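You operate a simulated robot arm through the tools that you are given. There is no shell and no other tool.

You run a simulated two-armed robot. Do the job below in one go: nothing can be reset, and whatever is moved stays where it is left.

Task
Put the yellow and blue batteries from the red tray on fast charge.

It is judged by the outcome, as a careful person would: the job done as asked, and still so three seconds after it is handed in. It fails if anything else is knocked over, pushed out of place, dropped, spilled or broken.

Robot
Two 7-joint arms with two-finger parallel grippers on one trunk that stands fixed in place. Base frame: the origin is at the foot of the trunk, x ahead of it, y to its left, z up. Lengths are in m, angles in degrees, forces in N, time in s.
The left shoulder is at [0.02, 0.17, 1.303], the right one opposite. With the tool pointing down near the work surface each hand reaches from about 0.1 to 0.66 m from the base axis, measured 20 degrees to its own side. Payload 3.8 kg a hand.
Tool frame (each hand has its own): the origin (TCP) lies between the finger pads and is the grasp point; the fingertips stand 0.03 m ahead of it; z points along the fingers, y is the line along which they close. The gripper opens to 0.11 m. The fingers are 0.02 m wide and 0.01 m thick; the gripper's body (0.048 by 0.112 m) begins 0.055 m behind the TCP.
Orientation is that of the tool frame in the base frame, as a unit quaternion [x, y, z, w]. With the fingers straight down and closing along the base's y, the tool's x points along the base's -x, its y along +y and its z along -z.

Tools
- The arms move only by the tool nudge_tool. It takes "left_targets", "right_targets" or both (then of equal length, played together; a hand with none holds still); each is a list of rows, each a list of 7 numbers: the shift along the tool's x, y, z in units of 25 mm (1.0 is 25 mm), then the turn, a rotation vector about the tool's x, y, z in units of 6 degrees (1.0 is 6 degrees), then the finger opening in m, from 0 to 0.11. In form: [[x, y, z, ax, ay, az, hand], ...]. A call has 1 to 20 rows; each row shifts and turns the commanded pose from where the row before left it, along the tool's axes as they then stand. A call with a number of a shift or a turn outside -1 to 1 is refused whole. Rows are played at 5 a second. More than 0.05 m and 8.6 degrees between two rows, or a gripper value outside its range, and nothing of the call is played. A pose out of reach is approached as far as the arm can. The call stops where the force on the tool passes 40 N (or 10 N more than at its start, if that is more) or the arm is blocked; 0.2 s more then pass. The fingers move at their own pace (about 0.072 m/s each) and stop on an object; they squeeze with about 27 N. The grip force told is the motor's: it shows also when the fingers shut on nothing. Time passes only in rows, and 0.2 s behind the last, so rows that do not move let the fingers close. It gives the time, the measured TCP pose, the force on the tool (base axes), the opening and the grip force at its end, in the units of the frame above (readings bear some noise), with the torque about the TCP (base axes, N m) and any sound that the robot's microphone picked up.
- Cameras (640 x 400 px; columns grow to the right, rows downward): "scene" is now at [0.0989, -0.0405, 1.4547]; the picture's right is [-0.46, -0.89, 0.00], its down [-0.51, 0.26, -0.82] and it looks along [0.73, -0.37, -0.58] (base axes); focal length 351 px, centre (320, 200). "left" rides on the left gripper at [0.072, -0.017, -0.103] in its tool frame; the picture's right is [0.23, 0.97, 0.00], its down [-0.76, 0.18, -0.62] and it looks along [-0.61, 0.14, 0.78] (tool axes); focal length 222 px, centre (320, 200). "right" rides on the right gripper at [0.072, 0.017, -0.103] in its tool frame; the picture's right is [-0.23, 0.97, 0.00], its down [-0.76, -0.18, -0.62] and it looks along [-0.61, -0.14, 0.78] (tool axes); focal length 222 px, centre (320, 200). There is no depth. A picture from a camera that has moved, and an enlarged one, comes with that camera's place and axes in the base frame and with its lens.
- capture(camera): a new picture of that camera. No time passes.
- move_column(by): slides the trunk up (or, below 0, down) by that many m; the arms and the scene camera ride with it, the base frame stays. It gives what a move gives, with no picture.
- pan_tilt(pan, tilt): turns the head with the scene camera to pan (to the left, within 80 degrees either way) and tilt (down, from -29 to 69), counted from straight ahead of the robot. It gives what a move gives.
- inspect(camera, box): a new picture of the part [left, top, right, bottom] of that camera's present view, enlarged. No time passes.
- sign_off(): hands the job in; it is judged then, once.

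Places have to be worked out from the pictures, the camera data and where the tool is seen. Open the grippers and draw the arms clear of the work before you hand the job in, unless the task says otherwise.

The tools are called after "Emit:" by a JSON object that holds its "fn" and its "kwargs". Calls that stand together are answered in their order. nudge_tool: Moves the arms, as the interface text tells. Its arguments: {"type":"object","properties":{"left_targets":{"type":"array","items":{"type":"array","items":{"type":"number"}}},"right_targets":{"type":"array","items":{"type":"array","items":{"type":"number"}}}},"required":[]} The other tools are called the same way: move_column (by) slides the trunk up or down; pan_tilt (pan, tilt) turns the head that bears the scene camera; capture (camera) takes a picture; inspect (camera, box) takes an enlarged picture of a part of a camera's view; sign_off () hands the job in.

At the start:

```text
clock: 0.0
left_tool_pos: [0.3517, -0.0575, 1.2413]
left_tcp_rot: [0.0, 1.0, 0.0, 0.0]
left_contact_force: [0.2, 0.8, 0.4]
left_wrist_torque: [-0.01, 0.02, -0.03]
left_finger_gap: 0.1099
left_finger_force: 0.0
right_tool_pos: [0.3045, -0.4476, 1.2505]
right_tcp_rot: [0.0, 1.0, 0.0, 0.001]
right_contact_force: [0.2, -0.4, -0.2]
right_wrist_torque: [0.01, 0.01, 0.03]
right_finger_gap: 0.11
right_finger_force: 0.1
trunk travel left (down, up): [-0.4, 0.17]
head pan, tilt: [-27.3, 35.1]
```

scene: 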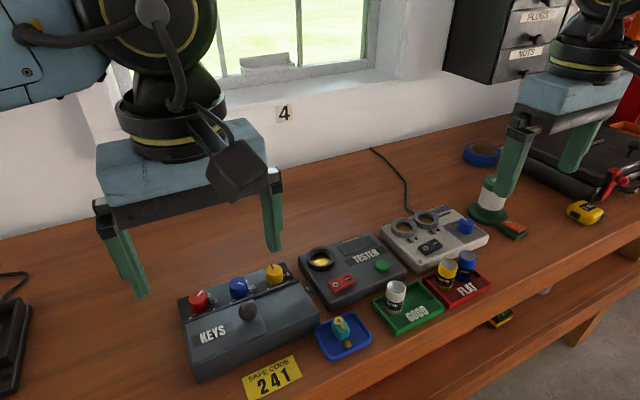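
right: 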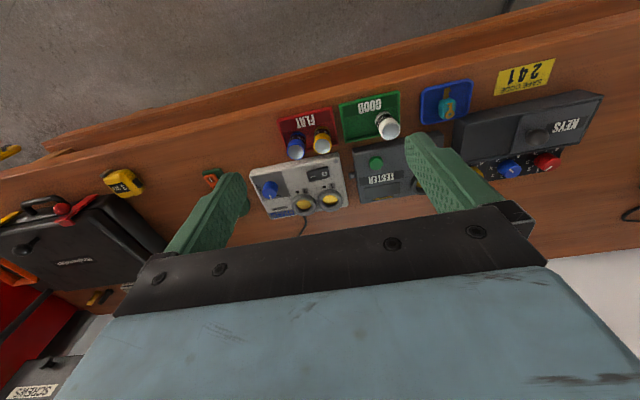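
left: 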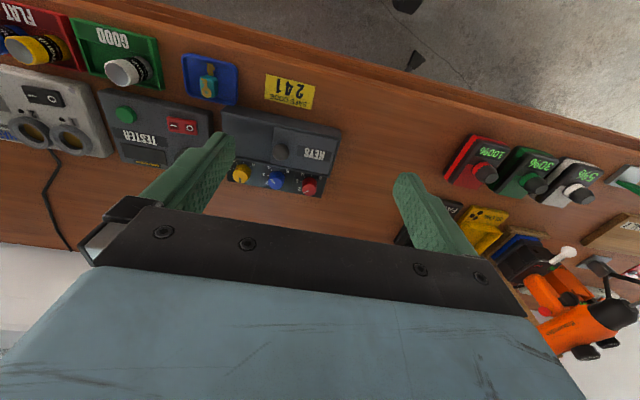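

I see the red "FLAT" tray with a yellow and a blue battery, and a grey charger with two wells, a rocker switch and a blue knob. I'll look closer before planning anything.

Emit:
{"fn": "inspect", "kwargs": {"camera": "scene", "box": [360, 190, 520, 310]}}

Emit:
{"fn": "inspect", "kwargs": {"camera": "right", "box": [230, 80, 410, 230]}}

Emit:
{"fn": "inspect", "kwargs": {"camera": "scene", "box": [280, 220, 440, 360]}}

```text
3.33 times, centred on (440, 250) of scene
camera zoom: at [0.0989, -0.0405, 1.4547], right [-0.46, -0.89, 0.0], down [-0.51, 0.26, -0.82], along [0.73, -0.37, -0.58], focal length 1170 px, centre (-80, 33)
```

zoom: 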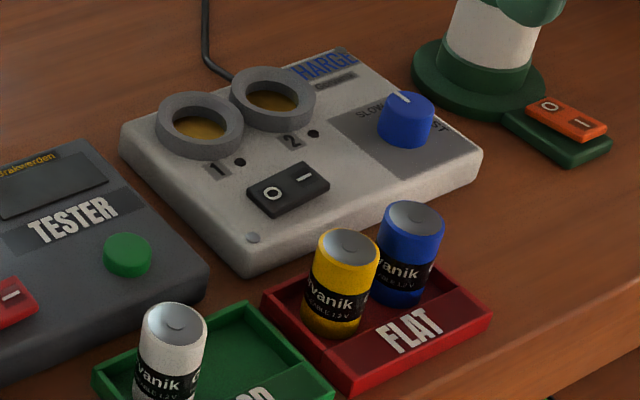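

```text
2.67 times, centred on (320, 155) of right
camera zoom: at [0.2337, -0.4308, 1.3537], right [0.23, 0.97, 0.0], down [0.76, -0.18, 0.62], along [0.61, -0.14, -0.78], focal length 592 px, centre (320, 320)
```

zoom: 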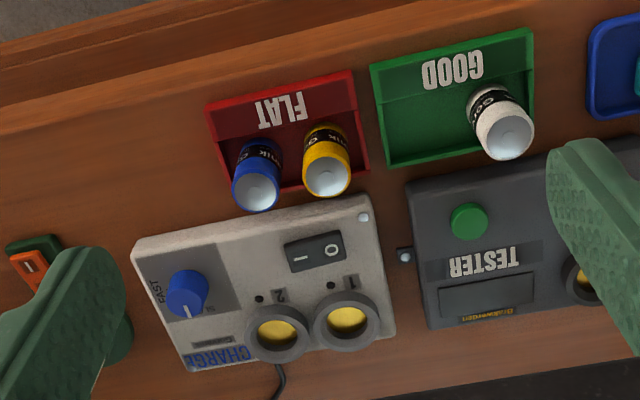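

```text
2.86 times, centred on (360, 290) of scene
camera zoom: at [0.0989, -0.0405, 1.4547], right [-0.46, -0.89, 0.0], down [-0.51, 0.26, -0.82], along [0.73, -0.37, -0.58], focal length 1003 px, centre (206, -57)
```

zoom: 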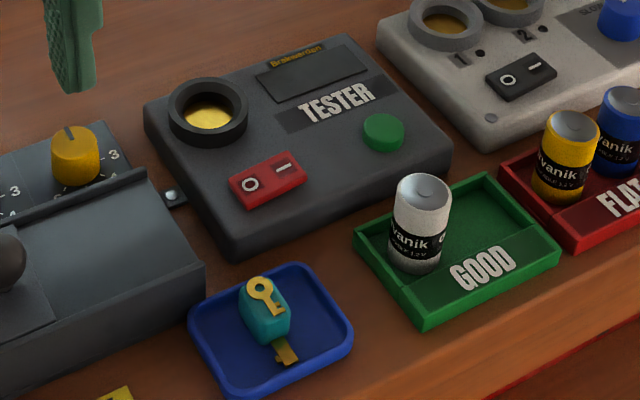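

The batteries' tops come out near (0.408, -0.465, 0.979) and (0.405, -0.514, 0.979). The charger's wells are near (0.554, -0.482) and (0.553, -0.543), and the knob is near (0.491, -0.603). I'll turn the head further right to check clearances around the drawers and the far side.

Emit:
{"fn": "pan_tilt", "kwargs": {"pan": -45, "tilt": 35}}

Emit:
{"fn": "capture", "kwargs": {"camera": "scene"}}

```text
clock: 0.8
left_tool_pos: [0.3524, -0.0584, 1.2404]
left_tcp_rot: [0.0, 1.0, 0.0, 0.001]
left_contact_force: [-0.1, -0.3, 0.6]
left_wrist_torque: [-0.02, 0.01, 0.0]
left_finger_gap: 0.11
left_finger_force: 0.2
right_tool_pos: [0.3053, -0.4469, 1.249]
right_tcp_rot: [0.0, 1.0, 0.0, 0.0]
right_contact_force: [0.4, -0.1, 0.0]
right_wrist_torque: [-0.01, 0.01, 0.01]
right_finger_gap: 0.1102
right_finger_force: 0.1
trunk travel left (down, up): [-0.4, 0.17]
head pan, tilt: [-45.0, 35.0]
```

```text
taken
camera scene: at [0.083, -0.0624, 1.4549], right [-0.71, -0.71, 0.0], down [-0.41, 0.41, -0.82], along [0.58, -0.58, -0.57], focal length 351 px, centre (320, 200)
```

scene: 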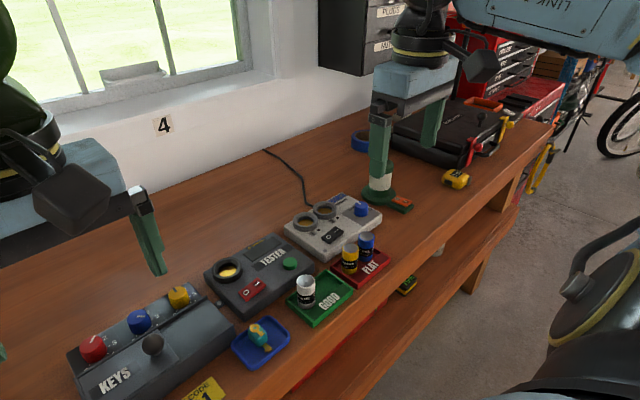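

The drawers are well beyond the charger, so the space above it is free. I'll move the right hand toward the charger at a safe height and take a close picture.

Emit:
{"fn": "nudge_tool", "kwargs": {"right_targets": [[-0.8, -0.4, 0, 0, 0, 0, 0.11], [-0.8, -0.4, 0, 0, 0, 0, 0.11], [-0.8, -0.4, 0.4, 0, 0, 0, 0.11], [-0.8, -0.4, 0.4, 0, 0, 0, 0.11], [-0.8, -0.4, 0.4, 0, 0, 0, 0.11]]}}

Emit:
{"fn": "capture", "kwargs": {"camera": "right"}}

Emit:
{"fn": "capture", "kwargs": {"camera": "scene"}}

```text
clock: 2.0
left_tool_pos: [0.3531, -0.0583, 1.24]
left_tcp_rot: [0.0, 1.0, 0.001, 0.0]
left_contact_force: [1.3, 0.0, 0.3]
left_wrist_torque: [0.0, 0.02, 0.02]
left_finger_gap: 0.11
left_finger_force: 0.0
right_tool_pos: [0.4051, -0.4989, 1.2185]
right_tcp_rot: [-0.001, 1.0, 0.0, 0.0]
right_contact_force: [0.1, 0.1, 0.1]
right_wrist_torque: [-0.04, 0.0, 0.04]
right_finger_gap: 0.11
right_finger_force: 0.0
trunk travel left (down, up): [-0.4, 0.17]
head pan, tilt: [-45.0, 35.0]
```

```text
taken
camera right: at [0.3347, -0.481, 1.3223], right [0.23, 0.97, 0.0], down [0.76, -0.18, 0.62], along [0.61, -0.14, -0.78], focal length 222 px, centre (320, 200)
```

right: 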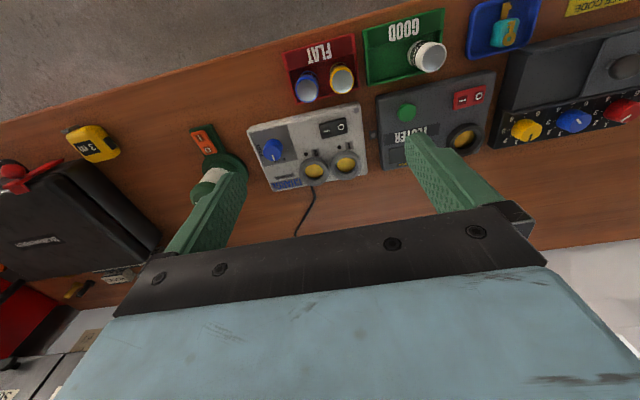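

```text
taken
camera scene: at [0.0838, -0.0625, 1.4548], right [-0.71, -0.71, 0.0], down [-0.41, 0.41, -0.82], along [0.58, -0.58, -0.57], focal length 351 px, centre (320, 200)
```

scene: 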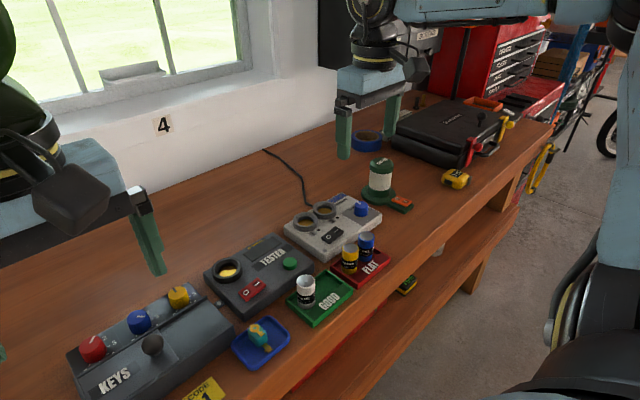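

Now the charger is unobstructed; I'll enlarge it in both views to read the knob, the switch and the LEDs.

Emit:
{"fn": "inspect", "kwargs": {"camera": "right", "box": [230, 90, 390, 210]}}

Emit:
{"fn": "inspect", "kwargs": {"camera": "scene", "box": [275, 180, 400, 270]}}

Emit:
{"fn": "inspect", "kwargs": {"camera": "scene", "box": [240, 90, 480, 230]}}

```text
3.33 times, centred on (310, 150) of right
camera zoom: at [0.3347, -0.481, 1.3223], right [0.23, 0.97, 0.0], down [0.76, -0.18, 0.62], along [0.61, -0.14, -0.78], focal length 740 px, centre (353, 367)
```

zoom: 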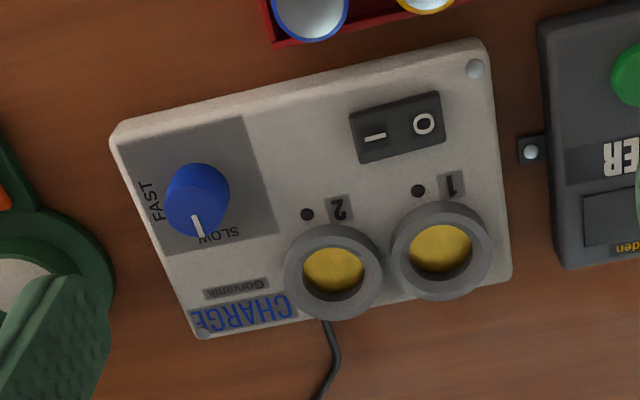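

```text
4.44 times, centred on (338, 225) of scene
camera zoom: at [0.0838, -0.0625, 1.4548], right [-0.71, -0.71, 0.0], down [-0.41, 0.41, -0.82], along [0.58, -0.58, -0.57], focal length 1561 px, centre (242, 89)
```

zoom: 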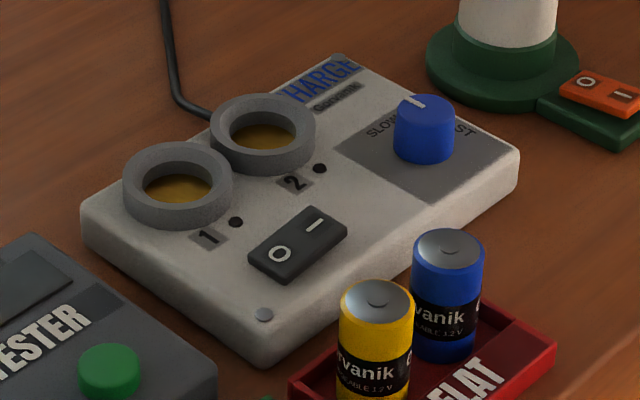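

```text
2.67 times, centred on (360, 160) of scene
camera zoom: at [0.0838, -0.0625, 1.4548], right [-0.71, -0.71, 0.0], down [-0.41, 0.41, -0.82], along [0.58, -0.58, -0.57], focal length 936 px, centre (213, 307)
```

zoom: 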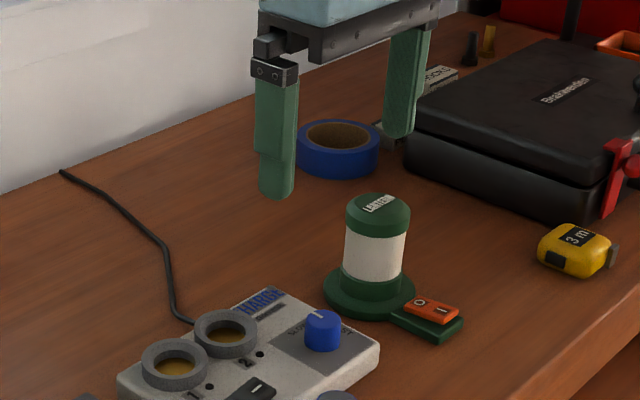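

The charger is axis-aligned at about x 0.449–0.582, y −0.635 to −0.442. The knob seems set near SLOW and the rocker looks OFF; I'll zoom in on the knob and switch to be sure of both.

Emit:
{"fn": "inspect", "kwargs": {"camera": "right", "box": [252, 125, 312, 165]}}

Emit:
{"fn": "inspect", "kwargs": {"camera": "scene", "box": [340, 190, 390, 222]}}

Emit:
{"fn": "inspect", "kwargs": {"camera": "right", "box": [305, 105, 365, 145]}}

```text
10.00 times, centred on (282, 145) of right
camera zoom: at [0.3347, -0.481, 1.3223], right [0.23, 0.97, 0.0], down [0.76, -0.18, 0.62], along [0.61, -0.14, -0.78], focal length 2221 px, centre (700, 750)
```

zoom: 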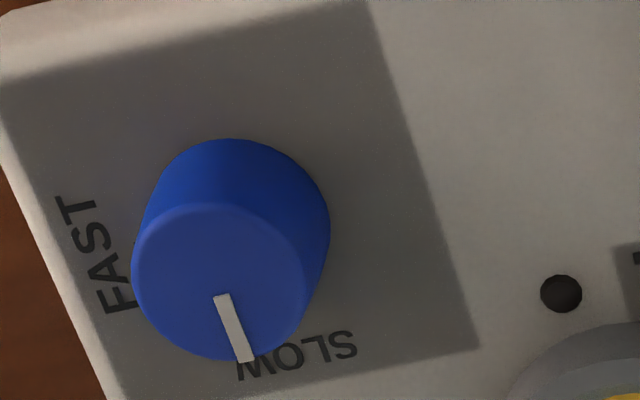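

```text
12.50 times, centred on (365, 206) of scene
camera zoom: at [0.0838, -0.0625, 1.4548], right [-0.71, -0.71, 0.0], down [-0.41, 0.41, -0.82], along [0.58, -0.58, -0.57], focal length 4389 px, centre (-242, 125)
```

zoom: 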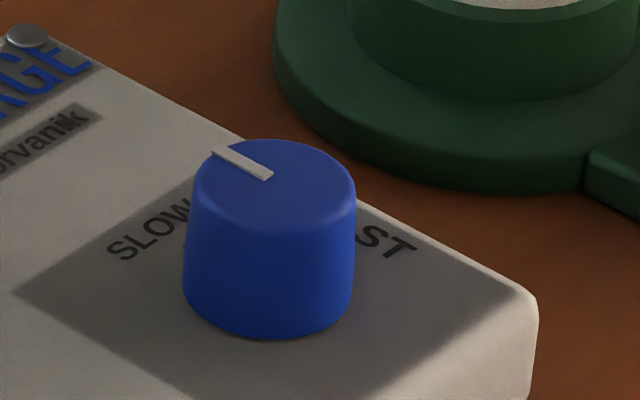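

```text
10.00 times, centred on (335, 125) of right
camera zoom: at [0.3347, -0.481, 1.3223], right [0.23, 0.97, 0.0], down [0.76, -0.18, 0.62], along [0.61, -0.14, -0.78], focal length 2221 px, centre (170, 950)
```

zoom: 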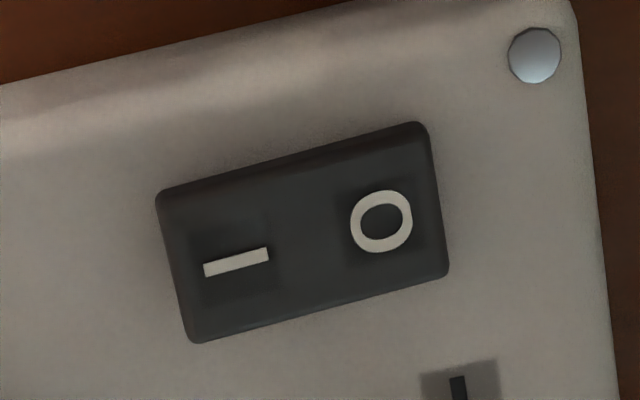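

The pointer sits at 12 o'clock (SLOW), and FAST is at 3 o'clock, so the knob needs a 90° clockwise turn seen from above. The knob axis is near (0.481, -0.595) and its top near z 0.985. I'll move above the wells at a safe height to test reach and measure from closer.

Emit:
{"fn": "nudge_tool", "kwargs": {"right_targets": [[-0.94, -0.27, 0.5, 0, 0, 0, 0.11], [-0.94, -0.27, 0.6, 0, 0, 0, 0.11], [-0.94, -0.27, 0.6, 0, 0, 0, 0.11], [-0.94, -0.27, 0.6, 0, 0, 0, 0.11], [-0.94, -0.27, 0.6, 0, 0, 0, 0.11], [-0.94, -0.27, 0.6, 0, 0, 0, 0.11], [0, 0, 0, 0, 0, 0, 0.11]]}}

Emit:
{"fn": "capture", "kwargs": {"camera": "right"}}

Emit:
{"fn": "capture", "kwargs": {"camera": "scene"}}

```text
clock: 3.6
left_tool_pos: [0.3515, -0.0588, 1.2396]
left_tcp_rot: [0.0, 1.0, 0.0, 0.0]
left_contact_force: [-0.5, -0.3, 0.4]
left_wrist_torque: [0.0, 0.01, -0.01]
left_finger_gap: 0.1101
left_finger_force: 0.0
right_tool_pos: [0.505, -0.4844, 1.1337]
right_tcp_rot: [0.001, 1.0, 0.0, 0.0]
right_contact_force: [0.1, 0.6, 0.9]
right_wrist_torque: [0.0, 0.01, -0.04]
right_finger_gap: 0.1098
right_finger_force: 0.1
right hand out of reach, approached as far as the arm can: row 3, 4, 5, 6
trunk travel left (down, up): [-0.4, 0.17]
head pan, tilt: [-45.0, 35.0]
```

```text
taken
camera right: at [0.4332, -0.4681, 1.2372], right [0.23, 0.97, 0.0], down [0.76, -0.18, 0.62], along [0.61, -0.14, -0.78], focal length 222 px, centre (320, 200)
```

right: 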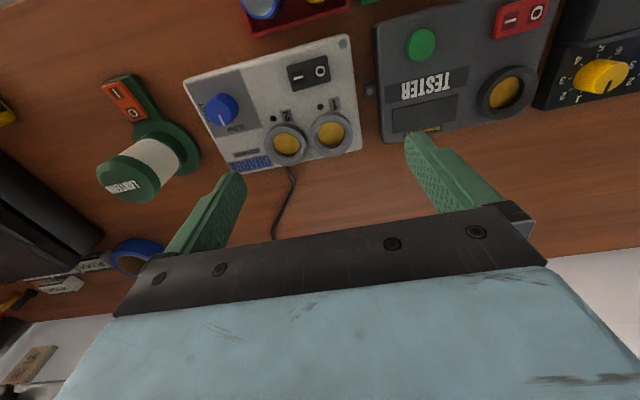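

```text
taken
camera scene: at [0.0828, -0.0628, 1.4549], right [-0.71, -0.71, 0.0], down [-0.41, 0.41, -0.82], along [0.58, -0.58, -0.57], focal length 351 px, centre (320, 200)
```

scene: 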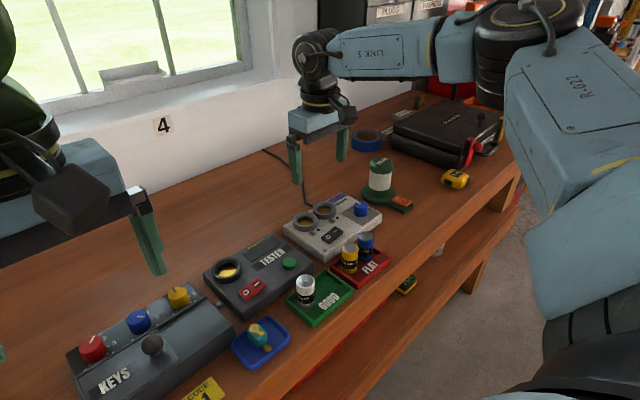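

The vertical reach ends at about 0.58 m from the shoulder here, short of the wells. The wrist is at about z 1.33, above the shoulder, so lowering the trunk should help. I'll first back off and up, so that lowering the trunk stays clear of everything.

Emit:
{"fn": "nudge_tool", "kwargs": {"right_targets": [[0.8, 0, -0.8, 0, 0, 0, 0.11], [0.8, 0, -0.8, 0, 0, 0, 0.11], [0.8, 0, -0.8, 0, 0, 0, 0.11], [0, 0, 0, 0, 0, 0, 0.11]]}}

```text
clock: 4.6
left_tool_pos: [0.3529, -0.0583, 1.2399]
left_tcp_rot: [-0.001, 1.0, 0.0, 0.0]
left_contact_force: [-0.1, 0.0, 0.9]
left_wrist_torque: [-0.02, 0.02, -0.01]
left_finger_gap: 0.1099
left_finger_force: 0.1
right_tool_pos: [0.4456, -0.4848, 1.194]
right_tcp_rot: [0.0, 1.0, 0.0, -0.001]
right_contact_force: [1.0, -0.4, -0.3]
right_wrist_torque: [-0.01, 0.01, 0.02]
right_finger_gap: 0.11
right_finger_force: 0.1
trunk travel left (down, up): [-0.4, 0.17]
head pan, tilt: [-45.0, 35.0]
```

The commanded pose resumes from where the arm actually stopped, which is good. I'll raise the left hand a bit for safety before lowering the trunk.

Emit:
{"fn": "nudge_tool", "kwargs": {"left_targets": [[0.4, 0.4, -0.8, 0, 0, 0, 0.11], [0.4, 0.4, -0.8, 0, 0, 0, 0.11], [0.4, 0.4, -0.8, 0, 0, 0, 0.11], [0.4, 0.4, -0.8, 0, 0, 0, 0.11], [0.4, 0.4, -0.8, 0, 0, 0, 0.11]]}}

Emit:
{"fn": "move_column", "kwargs": {"by": -0.12}}

```text
clock: 5.8
left_tool_pos: [0.3011, -0.0078, 1.3415]
left_tcp_rot: [0.0, 1.0, 0.0, 0.0]
left_contact_force: [0.2, 0.0, -0.3]
left_wrist_torque: [-0.02, -0.01, -0.01]
left_finger_gap: 0.1099
left_finger_force: 0.0
right_tool_pos: [0.4445, -0.4833, 1.1931]
right_tcp_rot: [-0.001, 1.0, 0.0, -0.001]
right_contact_force: [0.7, -0.3, 0.3]
right_wrist_torque: [-0.01, -0.01, 0.02]
right_finger_gap: 0.1101
right_finger_force: 0.0
trunk travel left (down, up): [-0.4, 0.17]
head pan, tilt: [-45.0, 35.0]
```

```text
clock: 7.3
left_tool_pos: [0.3006, -0.0085, 1.2214]
left_tcp_rot: [0.001, 1.0, 0.0, -0.001]
left_contact_force: [0.2, -0.5, 0.1]
left_wrist_torque: [-0.02, 0.04, 0.02]
left_finger_gap: 0.11
left_finger_force: 0.1
right_tool_pos: [0.4438, -0.4835, 1.074]
right_tcp_rot: [0.0, 1.0, 0.0, -0.001]
right_contact_force: [-0.7, 0.0, -0.8]
right_wrist_torque: [0.04, 0.02, 0.0]
right_finger_gap: 0.1099
right_finger_force: 0.0
trunk travel left (down, up): [-0.28, 0.29]
head pan, tilt: [-45.0, 35.0]
```

The shoulder is now at about z 1.18. I'll try stepping toward well 2 again at a clear height.

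Emit:
{"fn": "nudge_tool", "kwargs": {"right_targets": [[-0.8, -0.45, 0, 0, 0, 0, 0.11], [-0.8, -0.45, 0, 0, 0, 0, 0.11], [-0.8, -0.45, 0, 0, 0, 0, 0.11], [-0.8, -0.45, 0, 0, 0, 0, 0.11], [-0.8, -0.45, 0, 0, 0, 0, 0.11], [0, 0, 0, 0, 0, 0, 0.11]]}}

Emit:
{"fn": "capture", "kwargs": {"camera": "scene"}}

```text
clock: 8.7
left_tool_pos: [0.3008, -0.0087, 1.2204]
left_tcp_rot: [0.0, 1.0, 0.0, 0.0]
left_contact_force: [0.0, -0.2, 0.1]
left_wrist_torque: [-0.02, -0.03, 0.0]
left_finger_gap: 0.1097
left_finger_force: 0.0
right_tool_pos: [0.4995, -0.4904, 1.0696]
right_tcp_rot: [0.002, 1.0, -0.001, 0.001]
right_contact_force: [-1.3, -0.3, 0.3]
right_wrist_torque: [0.03, -0.02, -0.01]
right_finger_gap: 0.11
right_finger_force: 0.1
right hand out of reach, approached as far as the arm can: row 2, 3, 4, 5
trunk travel left (down, up): [-0.28, 0.29]
head pan, tilt: [-45.0, 35.0]
```

```text
taken
camera scene: at [0.0828, -0.0628, 1.3349], right [-0.71, -0.71, 0.0], down [-0.41, 0.41, -0.82], along [0.58, -0.58, -0.57], focal length 351 px, centre (320, 200)
```

scene: 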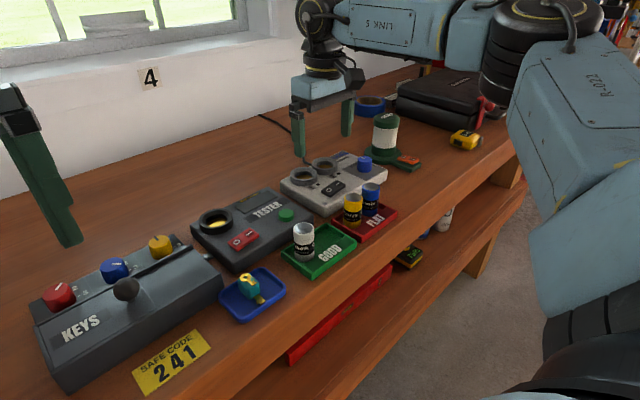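

The elbow is still clearly bent, so this looks like a wrist or elbow joint limit rather than a fully stretched arm. I'll yaw the tool 36° clockwise, which is its natural direction for this azimuth, and try again.

Emit:
{"fn": "nudge_tool", "kwargs": {"right_targets": [[0.5, 0, -0.4, 0, 0, 1, 0.11], [0, 0, 0, 0, 0, 1, 0.11], [0, 0, 0, 0, 0, 1, 0.11], [0, 0, 0, 0, 0, 1, 0.11], [0, 0, 0, 0, 0, 1, 0.11], [0, 0, 0, 0, 0, 1, 0.11], [-0.8, 0, 0, 0, 0, 0, 0.11], [-0.8, 0, 0, 0, 0, 0, 0.11], [-0.8, 0, 0, 0, 0, 0, 0.11], [0, 0, 0, 0, 0, 0, 0.11]]}}

Emit:
{"fn": "capture", "kwargs": {"camera": "scene"}}

```text
clock: 10.9
left_tool_pos: [0.3008, -0.0086, 1.2211]
left_tcp_rot: [0.0, 1.0, 0.001, -0.001]
left_contact_force: [-0.9, 0.0, 0.9]
left_wrist_torque: [-0.06, -0.01, 0.01]
left_finger_gap: 0.1102
left_finger_force: 0.1
right_tool_pos: [0.5355, -0.5242, 1.0814]
right_tcp_rot: [0.309, 0.951, 0.0, 0.0]
right_contact_force: [0.3, 0.6, 0.0]
right_wrist_torque: [0.01, -0.05, 0.04]
right_finger_gap: 0.1102
right_finger_force: 0.1
trunk travel left (down, up): [-0.28, 0.29]
head pan, tilt: [-45.0, 35.0]
```

```text
taken
camera scene: at [0.0825, -0.0625, 1.3349], right [-0.71, -0.71, 0.0], down [-0.41, 0.41, -0.82], along [0.58, -0.58, -0.57], focal length 351 px, centre (320, 200)
```

scene: 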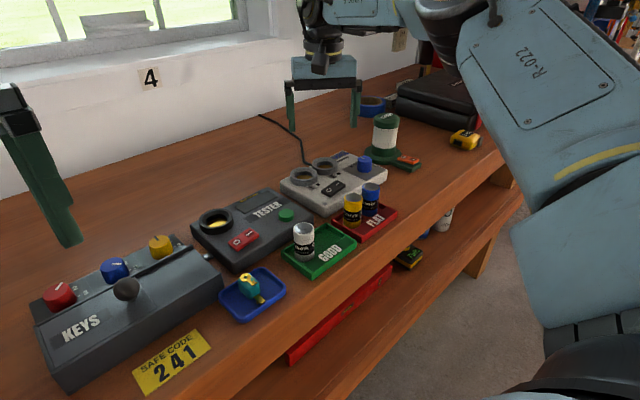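

With the yaw at 36° the arm reaches (0.536, -0.524) without trouble. I'll check how far the yaw can go at this location, up to 90° and more, since I'll need a range for the knob.

Emit:
{"fn": "nudge_tool", "kwargs": {"right_targets": [[0, 0, 0, 0, 0, 1, 0.11], [0, 0, 0, 0, 0, 1, 0.11], [0, 0, 0, 0, 0, 1, 0.11], [0, 0, 0, 0, 0, 1, 0.11], [0, 0, 0, 0, 0, 1, 0.11], [0, 0, 0, 0, 0, 1, 0.11], [0, 0, 0, 0, 0, 1, 0.11], [0, 0, 0, 0, 0, 1, 0.11], [0, 0, 0, 0, 0, 1, 0.11], [0, 0, 0, 0, 0, 0, 0.11]]}}

Emit:
{"fn": "capture", "kwargs": {"camera": "right"}}

Emit:
{"fn": "capture", "kwargs": {"camera": "scene"}}

```text
clock: 13.1
left_tool_pos: [0.3008, -0.0087, 1.2207]
left_tcp_rot: [0.0, 1.0, -0.001, 0.0]
left_contact_force: [0.4, 1.2, 0.0]
left_wrist_torque: [0.02, 0.01, -0.01]
left_finger_gap: 0.1099
left_finger_force: 0.2
right_tool_pos: [0.5364, -0.5234, 1.0805]
right_tcp_rot: [0.707, 0.707, 0.0, 0.0]
right_contact_force: [0.1, 0.0, 0.8]
right_wrist_torque: [0.0, 0.0, -0.03]
right_finger_gap: 0.11
right_finger_force: 0.1
trunk travel left (down, up): [-0.28, 0.29]
head pan, tilt: [-45.0, 35.0]
```

```text
taken
camera right: at [0.5535, -0.4509, 1.1855], right [0.97, -0.23, 0.0], down [-0.18, -0.76, 0.62], along [-0.14, -0.61, -0.78], focal length 222 px, centre (320, 200)
```

right: 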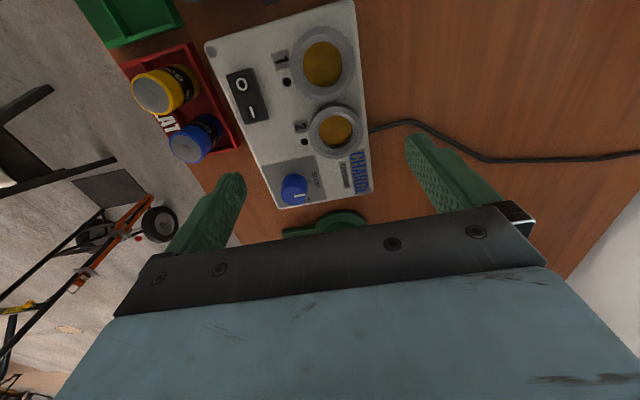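

```text
taken
camera scene: at [0.083, -0.0625, 1.3349], right [-0.71, -0.71, 0.0], down [-0.41, 0.41, -0.82], along [0.58, -0.58, -0.57], focal length 351 px, centre (320, 200)
```

scene: 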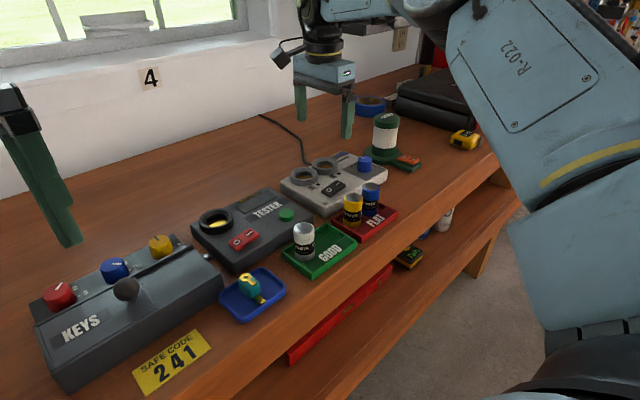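

At 90° yaw the arm also reaches, and this close view is ideal for measuring. I'll enlarge the wells, knob and batteries.

Emit:
{"fn": "inspect", "kwargs": {"camera": "right", "box": [270, 20, 380, 170]}}

Emit:
{"fn": "inspect", "kwargs": {"camera": "right", "box": [260, 140, 340, 210]}}

Emit:
{"fn": "inspect", "kwargs": {"camera": "right", "box": [110, 40, 250, 170]}}

```text
2.67 times, centred on (325, 95) of right
camera zoom: at [0.5535, -0.4509, 1.1855], right [0.97, -0.23, 0.0], down [-0.18, -0.76, 0.62], along [-0.14, -0.61, -0.78], focal length 592 px, centre (307, 480)
```

zoom: 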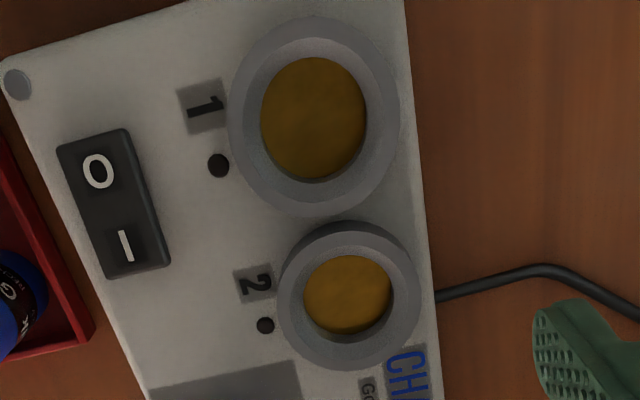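

```text
5.71 times, centred on (300, 175) of right
camera zoom: at [0.5535, -0.4509, 1.1855], right [0.97, -0.23, 0.0], down [-0.18, -0.76, 0.62], along [-0.14, -0.61, -0.78], focal length 1269 px, centre (434, 343)
```

zoom: 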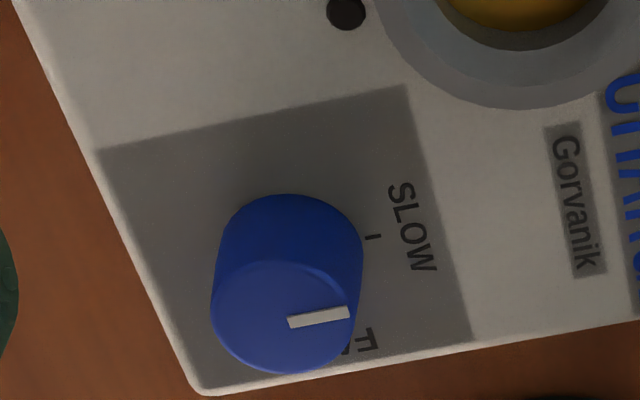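

```text
3.08 times, centred on (180, 105) of right
camera zoom: at [0.5535, -0.4509, 1.1855], right [0.97, -0.23, 0.0], down [-0.18, -0.76, 0.62], along [-0.14, -0.61, -0.78], focal length 684 px, centre (751, 492)
```

zoom: 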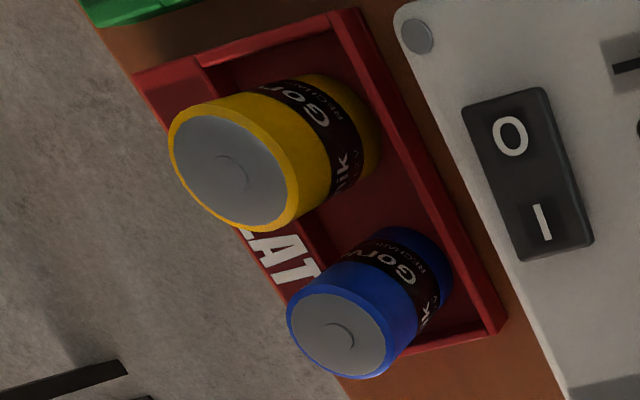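

I get well centres near (0.549, -0.480) and (0.549, -0.541) with rims about 0.036 wide inside. The batteries are about 0.0335 in diameter with tops at z≈0.982, and the knob axis is near (0.486, -0.601). I'll move above the knob first, fingers partly closed, and test the yaw range up there.

Emit:
{"fn": "nudge_tool", "kwargs": {"right_targets": [[-0.78, -0.507, 0.2, 0, 0, 0, 0.06], [-0.78, -0.507, 0.2, 0, 0, 0, 0.06], [-0.78, -0.507, 0.2, 0, 0, 0, 0.06], [-0.78, -0.507, 0.2, 0, 0, 0, 0.06], [0, 0, 0, 0, 0, 1, 0.06], [0, 0, 0, 0, 0, 1, 0.06], [0, 0, 0, 0, 0, 1, 0.06], [0, 0, 0, 0, 0, 1, 0.06], [0, 0, 0, 0, 0, 1, 0.06], [0, 0, 0, 0, 0, 1, 0.06], [0, 0, 0, 0, 0, 0, 0.06]]}}

Emit:
{"fn": "capture", "kwargs": {"camera": "right"}}

Emit:
{"fn": "capture", "kwargs": {"camera": "scene"}}

```text
clock: 15.5
left_tool_pos: [0.3019, -0.0075, 1.2215]
left_tcp_rot: [0.0, 1.0, -0.001, -0.001]
left_contact_force: [-0.2, 0.0, 0.5]
left_wrist_torque: [0.01, 0.02, -0.01]
left_finger_gap: 0.11
left_finger_force: 0.0
right_tool_pos: [0.4845, -0.6, 1.0607]
right_tcp_rot: [0.891, 0.454, 0.0, 0.001]
right_contact_force: [-0.2, 0.2, 0.8]
right_wrist_torque: [-0.03, -0.01, 0.01]
right_finger_gap: 0.06
right_finger_force: 0.0
trunk travel left (down, up): [-0.28, 0.29]
head pan, tilt: [-45.0, 35.0]
```

```text
taken
camera right: at [0.5416, -0.5529, 1.165], right [0.65, -0.76, 0.0], down [-0.59, -0.51, 0.62], along [-0.47, -0.41, -0.78], focal length 222 px, centre (320, 200)
```

right: 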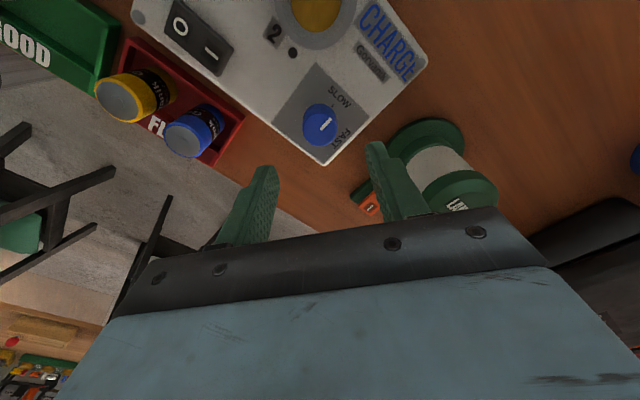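

```text
taken
camera scene: at [0.083, -0.0625, 1.3349], right [-0.71, -0.71, 0.0], down [-0.41, 0.41, -0.82], along [0.58, -0.58, -0.57], focal length 351 px, centre (320, 200)
```

scene: 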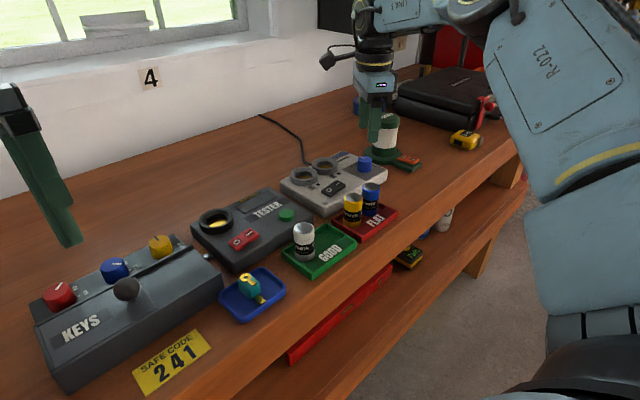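

Yaw 126° is reachable as well. I'll zoom in here to measure the knob against the tool axis, which projects near column 320.

Emit:
{"fn": "inspect", "kwargs": {"camera": "right", "box": [280, 80, 360, 150]}}

Emit:
{"fn": "inspect", "kwargs": {"camera": "scene", "box": [330, 90, 430, 190]}}

```text
5.71 times, centred on (320, 115) of right
camera zoom: at [0.5416, -0.5529, 1.165], right [0.65, -0.76, 0.0], down [-0.59, -0.51, 0.62], along [-0.47, -0.41, -0.78], focal length 1269 px, centre (320, 686)
```

zoom: 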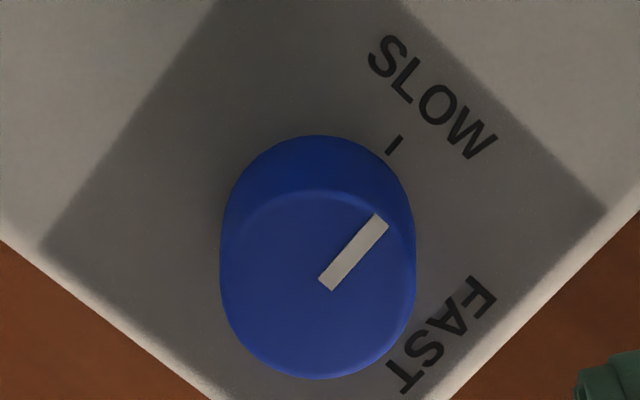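

```text
4.00 times, centred on (380, 140) of scene
camera zoom: at [0.083, -0.0625, 1.3349], right [-0.71, -0.71, 0.0], down [-0.41, 0.41, -0.82], along [0.58, -0.58, -0.57], focal length 1405 px, centre (80, 440)
```

zoom: 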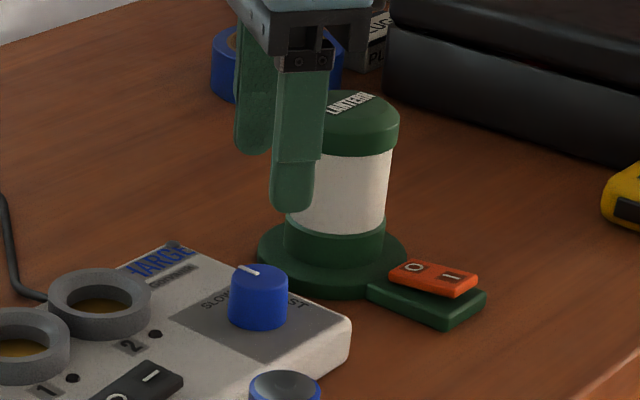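

The knob is within 2 mm of the tool axis, and SLOW and FAST are exactly 90° apart. I'll turn the hand back to yaw 36° so that the 90° turn ends at 126°, and check the alignment there.

Emit:
{"fn": "nudge_tool", "kwargs": {"right_targets": [[0, 0, 0, 0, 0, -1, 0.06], [0, 0, 0, 0, 0, -1, 0.06], [0, 0, 0, 0, 0, -1, 0.06], [0, 0, 0, 0, 0, -1, 0.06], [0, 0, 0, 0, 0, -1, 0.06], [0, 0, 0, 0, 0, -1, 0.06], [0, 0, 0, 0, 0, -1, 0.06], [0, 0, 0, 0, 0, -1, 0.06], [0, 0, 0, 0, 0, -1, 0.06], [0, 0, 0, 0, 0, -1, 0.06], [0, 0, 0, 0, 0, -1, 0.06], [0, 0, 0, 0, 0, -1, 0.06], [0, 0, 0, 0, 0, -1, 0.06], [0, 0, 0, 0, 0, -1, 0.06], [0, 0, 0, 0, 0, -1, 0.06], [0, 0, 0, 0, 0, 0, 0.06]]}}

Emit:
{"fn": "inspect", "kwargs": {"camera": "right", "box": [280, 80, 360, 150]}}

Emit:
{"fn": "capture", "kwargs": {"camera": "right"}}

```text
clock: 18.9
left_tool_pos: [0.3019, -0.0081, 1.2212]
left_tcp_rot: [0.0, 1.0, 0.001, 0.001]
left_contact_force: [0.0, 0.6, -0.5]
left_wrist_torque: [0.0, 0.0, 0.01]
left_finger_gap: 0.1099
left_finger_force: 0.1
right_tool_pos: [0.4845, -0.6023, 1.0613]
right_tcp_rot: [0.309, 0.951, 0.0, -0.001]
right_contact_force: [0.1, -0.6, -0.1]
right_wrist_torque: [0.01, 0.01, 0.03]
right_finger_gap: 0.06
right_finger_force: 0.0
trunk travel left (down, up): [-0.28, 0.29]
head pan, tilt: [-45.0, 35.0]
```

```text
5.71 times, centred on (320, 115) of right
camera zoom: at [0.4366, -0.5466, 1.1651], right [0.76, 0.66, 0.0], down [0.51, -0.59, 0.62], along [0.41, -0.47, -0.78], focal length 1269 px, centre (320, 686)
```

zoom: 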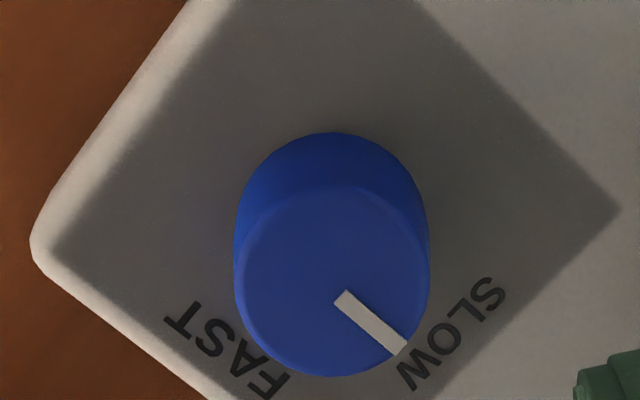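

```text
taken
camera right: at [0.4366, -0.5466, 1.1651], right [0.76, 0.66, 0.0], down [0.51, -0.59, 0.62], along [0.41, -0.47, -0.78], focal length 222 px, centre (320, 200)
```

right: 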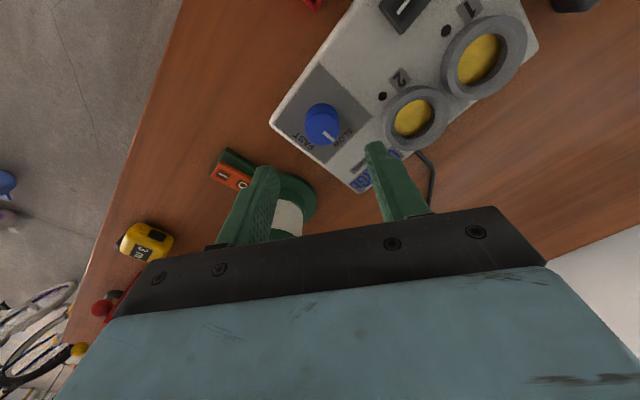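

At this yaw the knob is about 1.5 mm toward +y of the tool axis, after averaging out the camera bias. I'll correct that and descend so that the fingertips straddle the knob above the panel.

Emit:
{"fn": "nudge_tool", "kwargs": {"right_targets": [[0.035, 0.05, 0.7, 0, 0, 0, 0.06], [0, 0, 0.7, 0, 0, 0, 0.06], [0, 0, 0.7, 0, 0, 0, 0.06], [0, 0, 0.7, 0, 0, 0, 0.06], [0, 0, 0, 0, 0, 0, 0.06]]}}

Emit:
{"fn": "capture", "kwargs": {"camera": "right"}}

Emit:
{"fn": "inspect", "kwargs": {"camera": "scene", "box": [320, 110, 420, 190]}}

```text
clock: 20.1
left_tool_pos: [0.3021, -0.0094, 1.2211]
left_tcp_rot: [0.0, 1.0, 0.0, 0.0]
left_contact_force: [0.2, 0.1, -0.6]
left_wrist_torque: [0.01, -0.02, -0.01]
left_finger_gap: 0.1099
left_finger_force: 0.0
right_tool_pos: [0.4857, -0.601, 0.9908]
right_tcp_rot: [0.309, 0.951, 0.0, 0.0]
right_contact_force: [-0.1, 0.5, 0.2]
right_wrist_torque: [-0.04, 0.0, 0.0]
right_finger_gap: 0.0598
right_finger_force: 0.1
trunk travel left (down, up): [-0.28, 0.29]
head pan, tilt: [-45.0, 35.0]
```

```text
taken
camera right: at [0.4373, -0.5448, 1.0938], right [0.76, 0.65, 0.0], down [0.51, -0.59, 0.62], along [0.41, -0.47, -0.78], focal length 222 px, centre (320, 200)
```

right: 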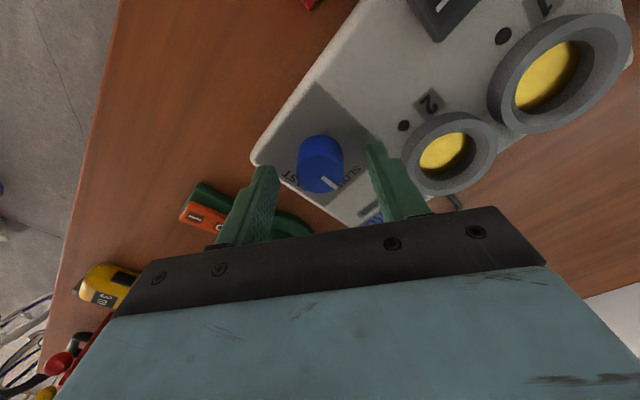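

```text
5.00 times, centred on (370, 150) of scene
camera zoom: at [0.0829, -0.0623, 1.3349], right [-0.71, -0.71, 0.0], down [-0.41, 0.41, -0.82], along [0.58, -0.58, -0.57], focal length 1756 px, centre (70, 450)
```

zoom: 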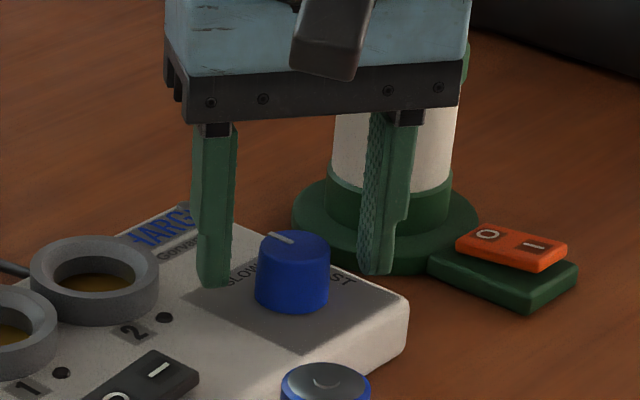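

The fingers straddle the knob centrally with the tips just above the panel. I'll close on the knob and check the reading before turning.

Emit:
{"fn": "nudge_tool", "kwargs": {"right_targets": [[0, 0, 0, 0, 0, 0, 0.045], [0, 0, 0, 0, 0, 0, 0.035], [0, 0, 0, 0, 0, 0, 0.02], [0, 0, 0, 0, 0, 0, 0.02], [0, 0, 0, 0, 0, 0, 0.02]]}}

Emit:
{"fn": "inspect", "kwargs": {"camera": "right", "box": [240, 100, 420, 220]}}

Emit:
{"fn": "inspect", "kwargs": {"camera": "scene", "box": [320, 110, 420, 190]}}

```text
clock: 21.3
left_tool_pos: [0.3022, -0.0078, 1.2208]
left_tcp_rot: [0.0, 1.0, 0.0, 0.0]
left_contact_force: [-0.6, 0.2, -0.4]
left_wrist_torque: [0.0, 0.02, -0.03]
left_finger_gap: 0.1099
left_finger_force: 0.1
right_tool_pos: [0.4849, -0.5999, 0.9901]
right_tcp_rot: [0.309, 0.951, -0.001, -0.001]
right_contact_force: [-0.6, 1.9, -1.3]
right_wrist_torque: [0.01, -0.16, 0.0]
right_finger_gap: 0.0303
right_finger_force: 44.7
trunk travel left (down, up): [-0.28, 0.29]
head pan, tilt: [-45.0, 35.0]
```

```text
3.33 times, centred on (330, 160) of right
camera zoom: at [0.4375, -0.5447, 1.0938], right [0.76, 0.65, 0.0], down [0.51, -0.59, 0.62], along [0.41, -0.47, -0.78], focal length 740 px, centre (287, 333)
```

zoom: 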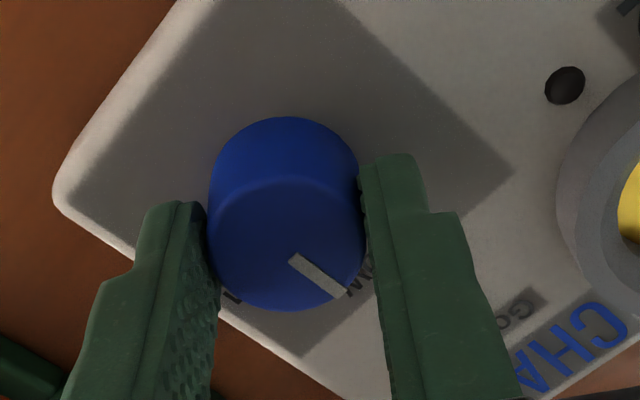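

```text
5.00 times, centred on (370, 150) of scene
camera zoom: at [0.0831, -0.0624, 1.3349], right [-0.71, -0.71, 0.0], down [-0.41, 0.41, -0.82], along [0.58, -0.58, -0.57], focal length 1756 px, centre (70, 450)
```

zoom: 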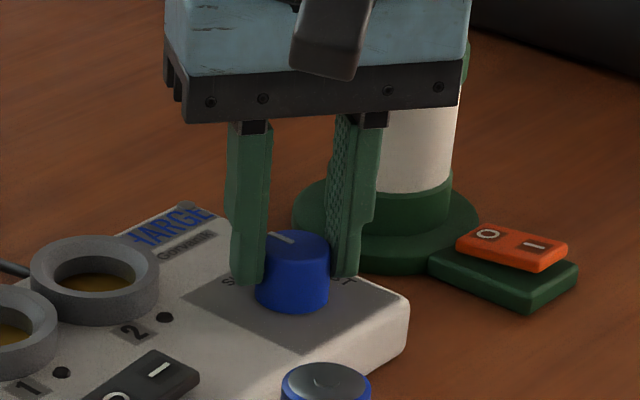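

Gripped at 0.030 m with little side force. Now I'll turn clockwise by 48° first and check that the knob follows.

Emit:
{"fn": "nudge_tool", "kwargs": {"right_targets": [[0, 0, 0, 0, 0, 1, 0.02], [0, 0, 0, 0, 0, 1, 0.02], [0, 0, 0, 0, 0, 1, 0.02], [0, 0, 0, 0, 0, 1, 0.02], [0, 0, 0, 0, 0, 1, 0.02], [0, 0, 0, 0, 0, 1, 0.02], [0, 0, 0, 0, 0, 1, 0.02], [0, 0, 0, 0, 0, 1, 0.02], [0, 0, 0, 0, 0, 0, 0.02]]}}

Emit:
{"fn": "inspect", "kwargs": {"camera": "right", "box": [240, 100, 420, 220]}}

Emit:
{"fn": "inspect", "kwargs": {"camera": "scene", "box": [320, 110, 420, 190]}}

```text
clock: 23.3
left_tool_pos: [0.3045, -0.0092, 1.2211]
left_tcp_rot: [0.0, 1.0, 0.0, -0.002]
left_contact_force: [-1.0, -0.7, 0.5]
left_wrist_torque: [-0.02, 0.04, 0.01]
left_finger_gap: 0.1099
left_finger_force: 0.2
right_tool_pos: [0.4835, -0.6004, 0.9894]
right_tcp_rot: [0.67, 0.743, 0.0, -0.001]
right_contact_force: [2.4, 0.3, -11.3]
right_wrist_torque: [0.34, -0.01, -0.02]
right_finger_gap: 0.0303
right_finger_force: 45.0
trunk travel left (down, up): [-0.28, 0.29]
head pan, tilt: [-45.0, 35.0]
```

```text
3.33 times, centred on (330, 160) of right
camera zoom: at [0.4954, -0.5274, 1.0939], right [0.99, -0.13, 0.0], down [-0.1, -0.78, 0.62], along [-0.08, -0.62, -0.78], focal length 740 px, centre (287, 333)
```

zoom: 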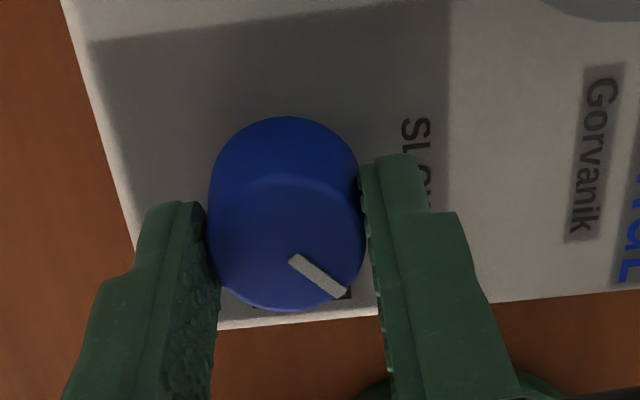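

```text
5.00 times, centred on (370, 150) of scene
camera zoom: at [0.0841, -0.0634, 1.3347], right [-0.71, -0.71, 0.0], down [-0.41, 0.41, -0.82], along [0.58, -0.58, -0.57], focal length 1756 px, centre (70, 450)
```

zoom: 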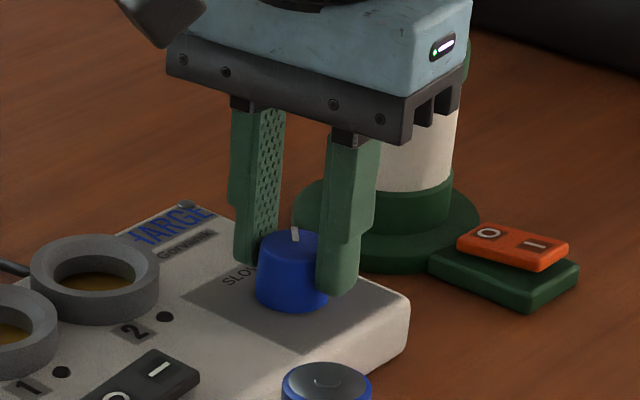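

The knob follows the hand exactly. I'll complete the remaining 42° with a slight easing downward, since the tool reads an 11 N downward pull.

Emit:
{"fn": "nudge_tool", "kwargs": {"right_targets": [[0, 0, 0.02, 0, 0, 1, 0.02], [0, 0, 0, 0, 0, 1, 0.02], [0, 0, 0, 0, 0, 1, 0.02], [0, 0, 0, 0, 0, 1, 0.02], [0, 0, 0, 0, 0, 1, 0.02], [0, 0, 0, 0, 0, 1, 0.02], [0, 0, 0, 0, 0, 1, 0.02], [0, 0, 0, 0, 0, 0, 0.02]]}}

Emit:
{"fn": "inspect", "kwargs": {"camera": "right", "box": [240, 100, 420, 220]}}

Emit:
{"fn": "inspect", "kwargs": {"camera": "scene", "box": [320, 110, 420, 190]}}

```text
clock: 25.1
left_tool_pos: [0.3023, -0.0088, 1.2202]
left_tcp_rot: [0.0, 1.0, 0.001, 0.0]
left_contact_force: [0.3, 0.0, 0.0]
left_wrist_torque: [0.02, -0.02, 0.0]
left_finger_gap: 0.1099
left_finger_force: 0.0
right_tool_pos: [0.4853, -0.5998, 0.9902]
right_tcp_rot: [0.891, 0.454, -0.001, -0.001]
right_contact_force: [-1.8, 1.6, -12.1]
right_wrist_torque: [0.18, -0.19, 0.34]
right_finger_gap: 0.0306
right_finger_force: 45.2
trunk travel left (down, up): [-0.28, 0.29]
head pan, tilt: [-45.0, 35.0]
```

```text
3.33 times, centred on (330, 160) of right
camera zoom: at [0.5421, -0.5524, 1.0938], right [0.65, -0.76, 0.0], down [-0.59, -0.51, 0.62], along [-0.47, -0.41, -0.78], focal length 740 px, centre (287, 333)
```

zoom: 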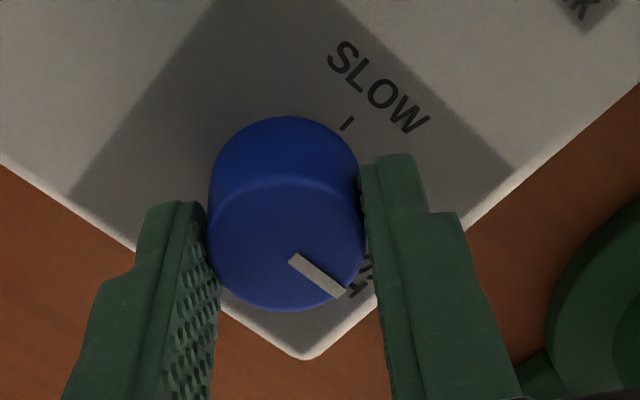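

```text
5.00 times, centred on (370, 150) of scene
camera zoom: at [0.0836, -0.0634, 1.3347], right [-0.71, -0.71, 0.0], down [-0.41, 0.41, -0.82], along [0.58, -0.58, -0.57], focal length 1756 px, centre (70, 450)
```

zoom: 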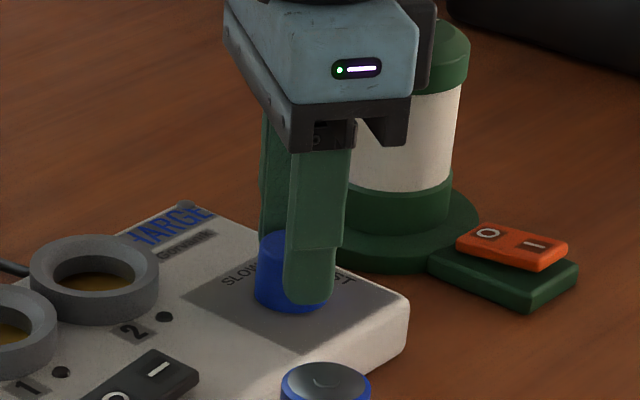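

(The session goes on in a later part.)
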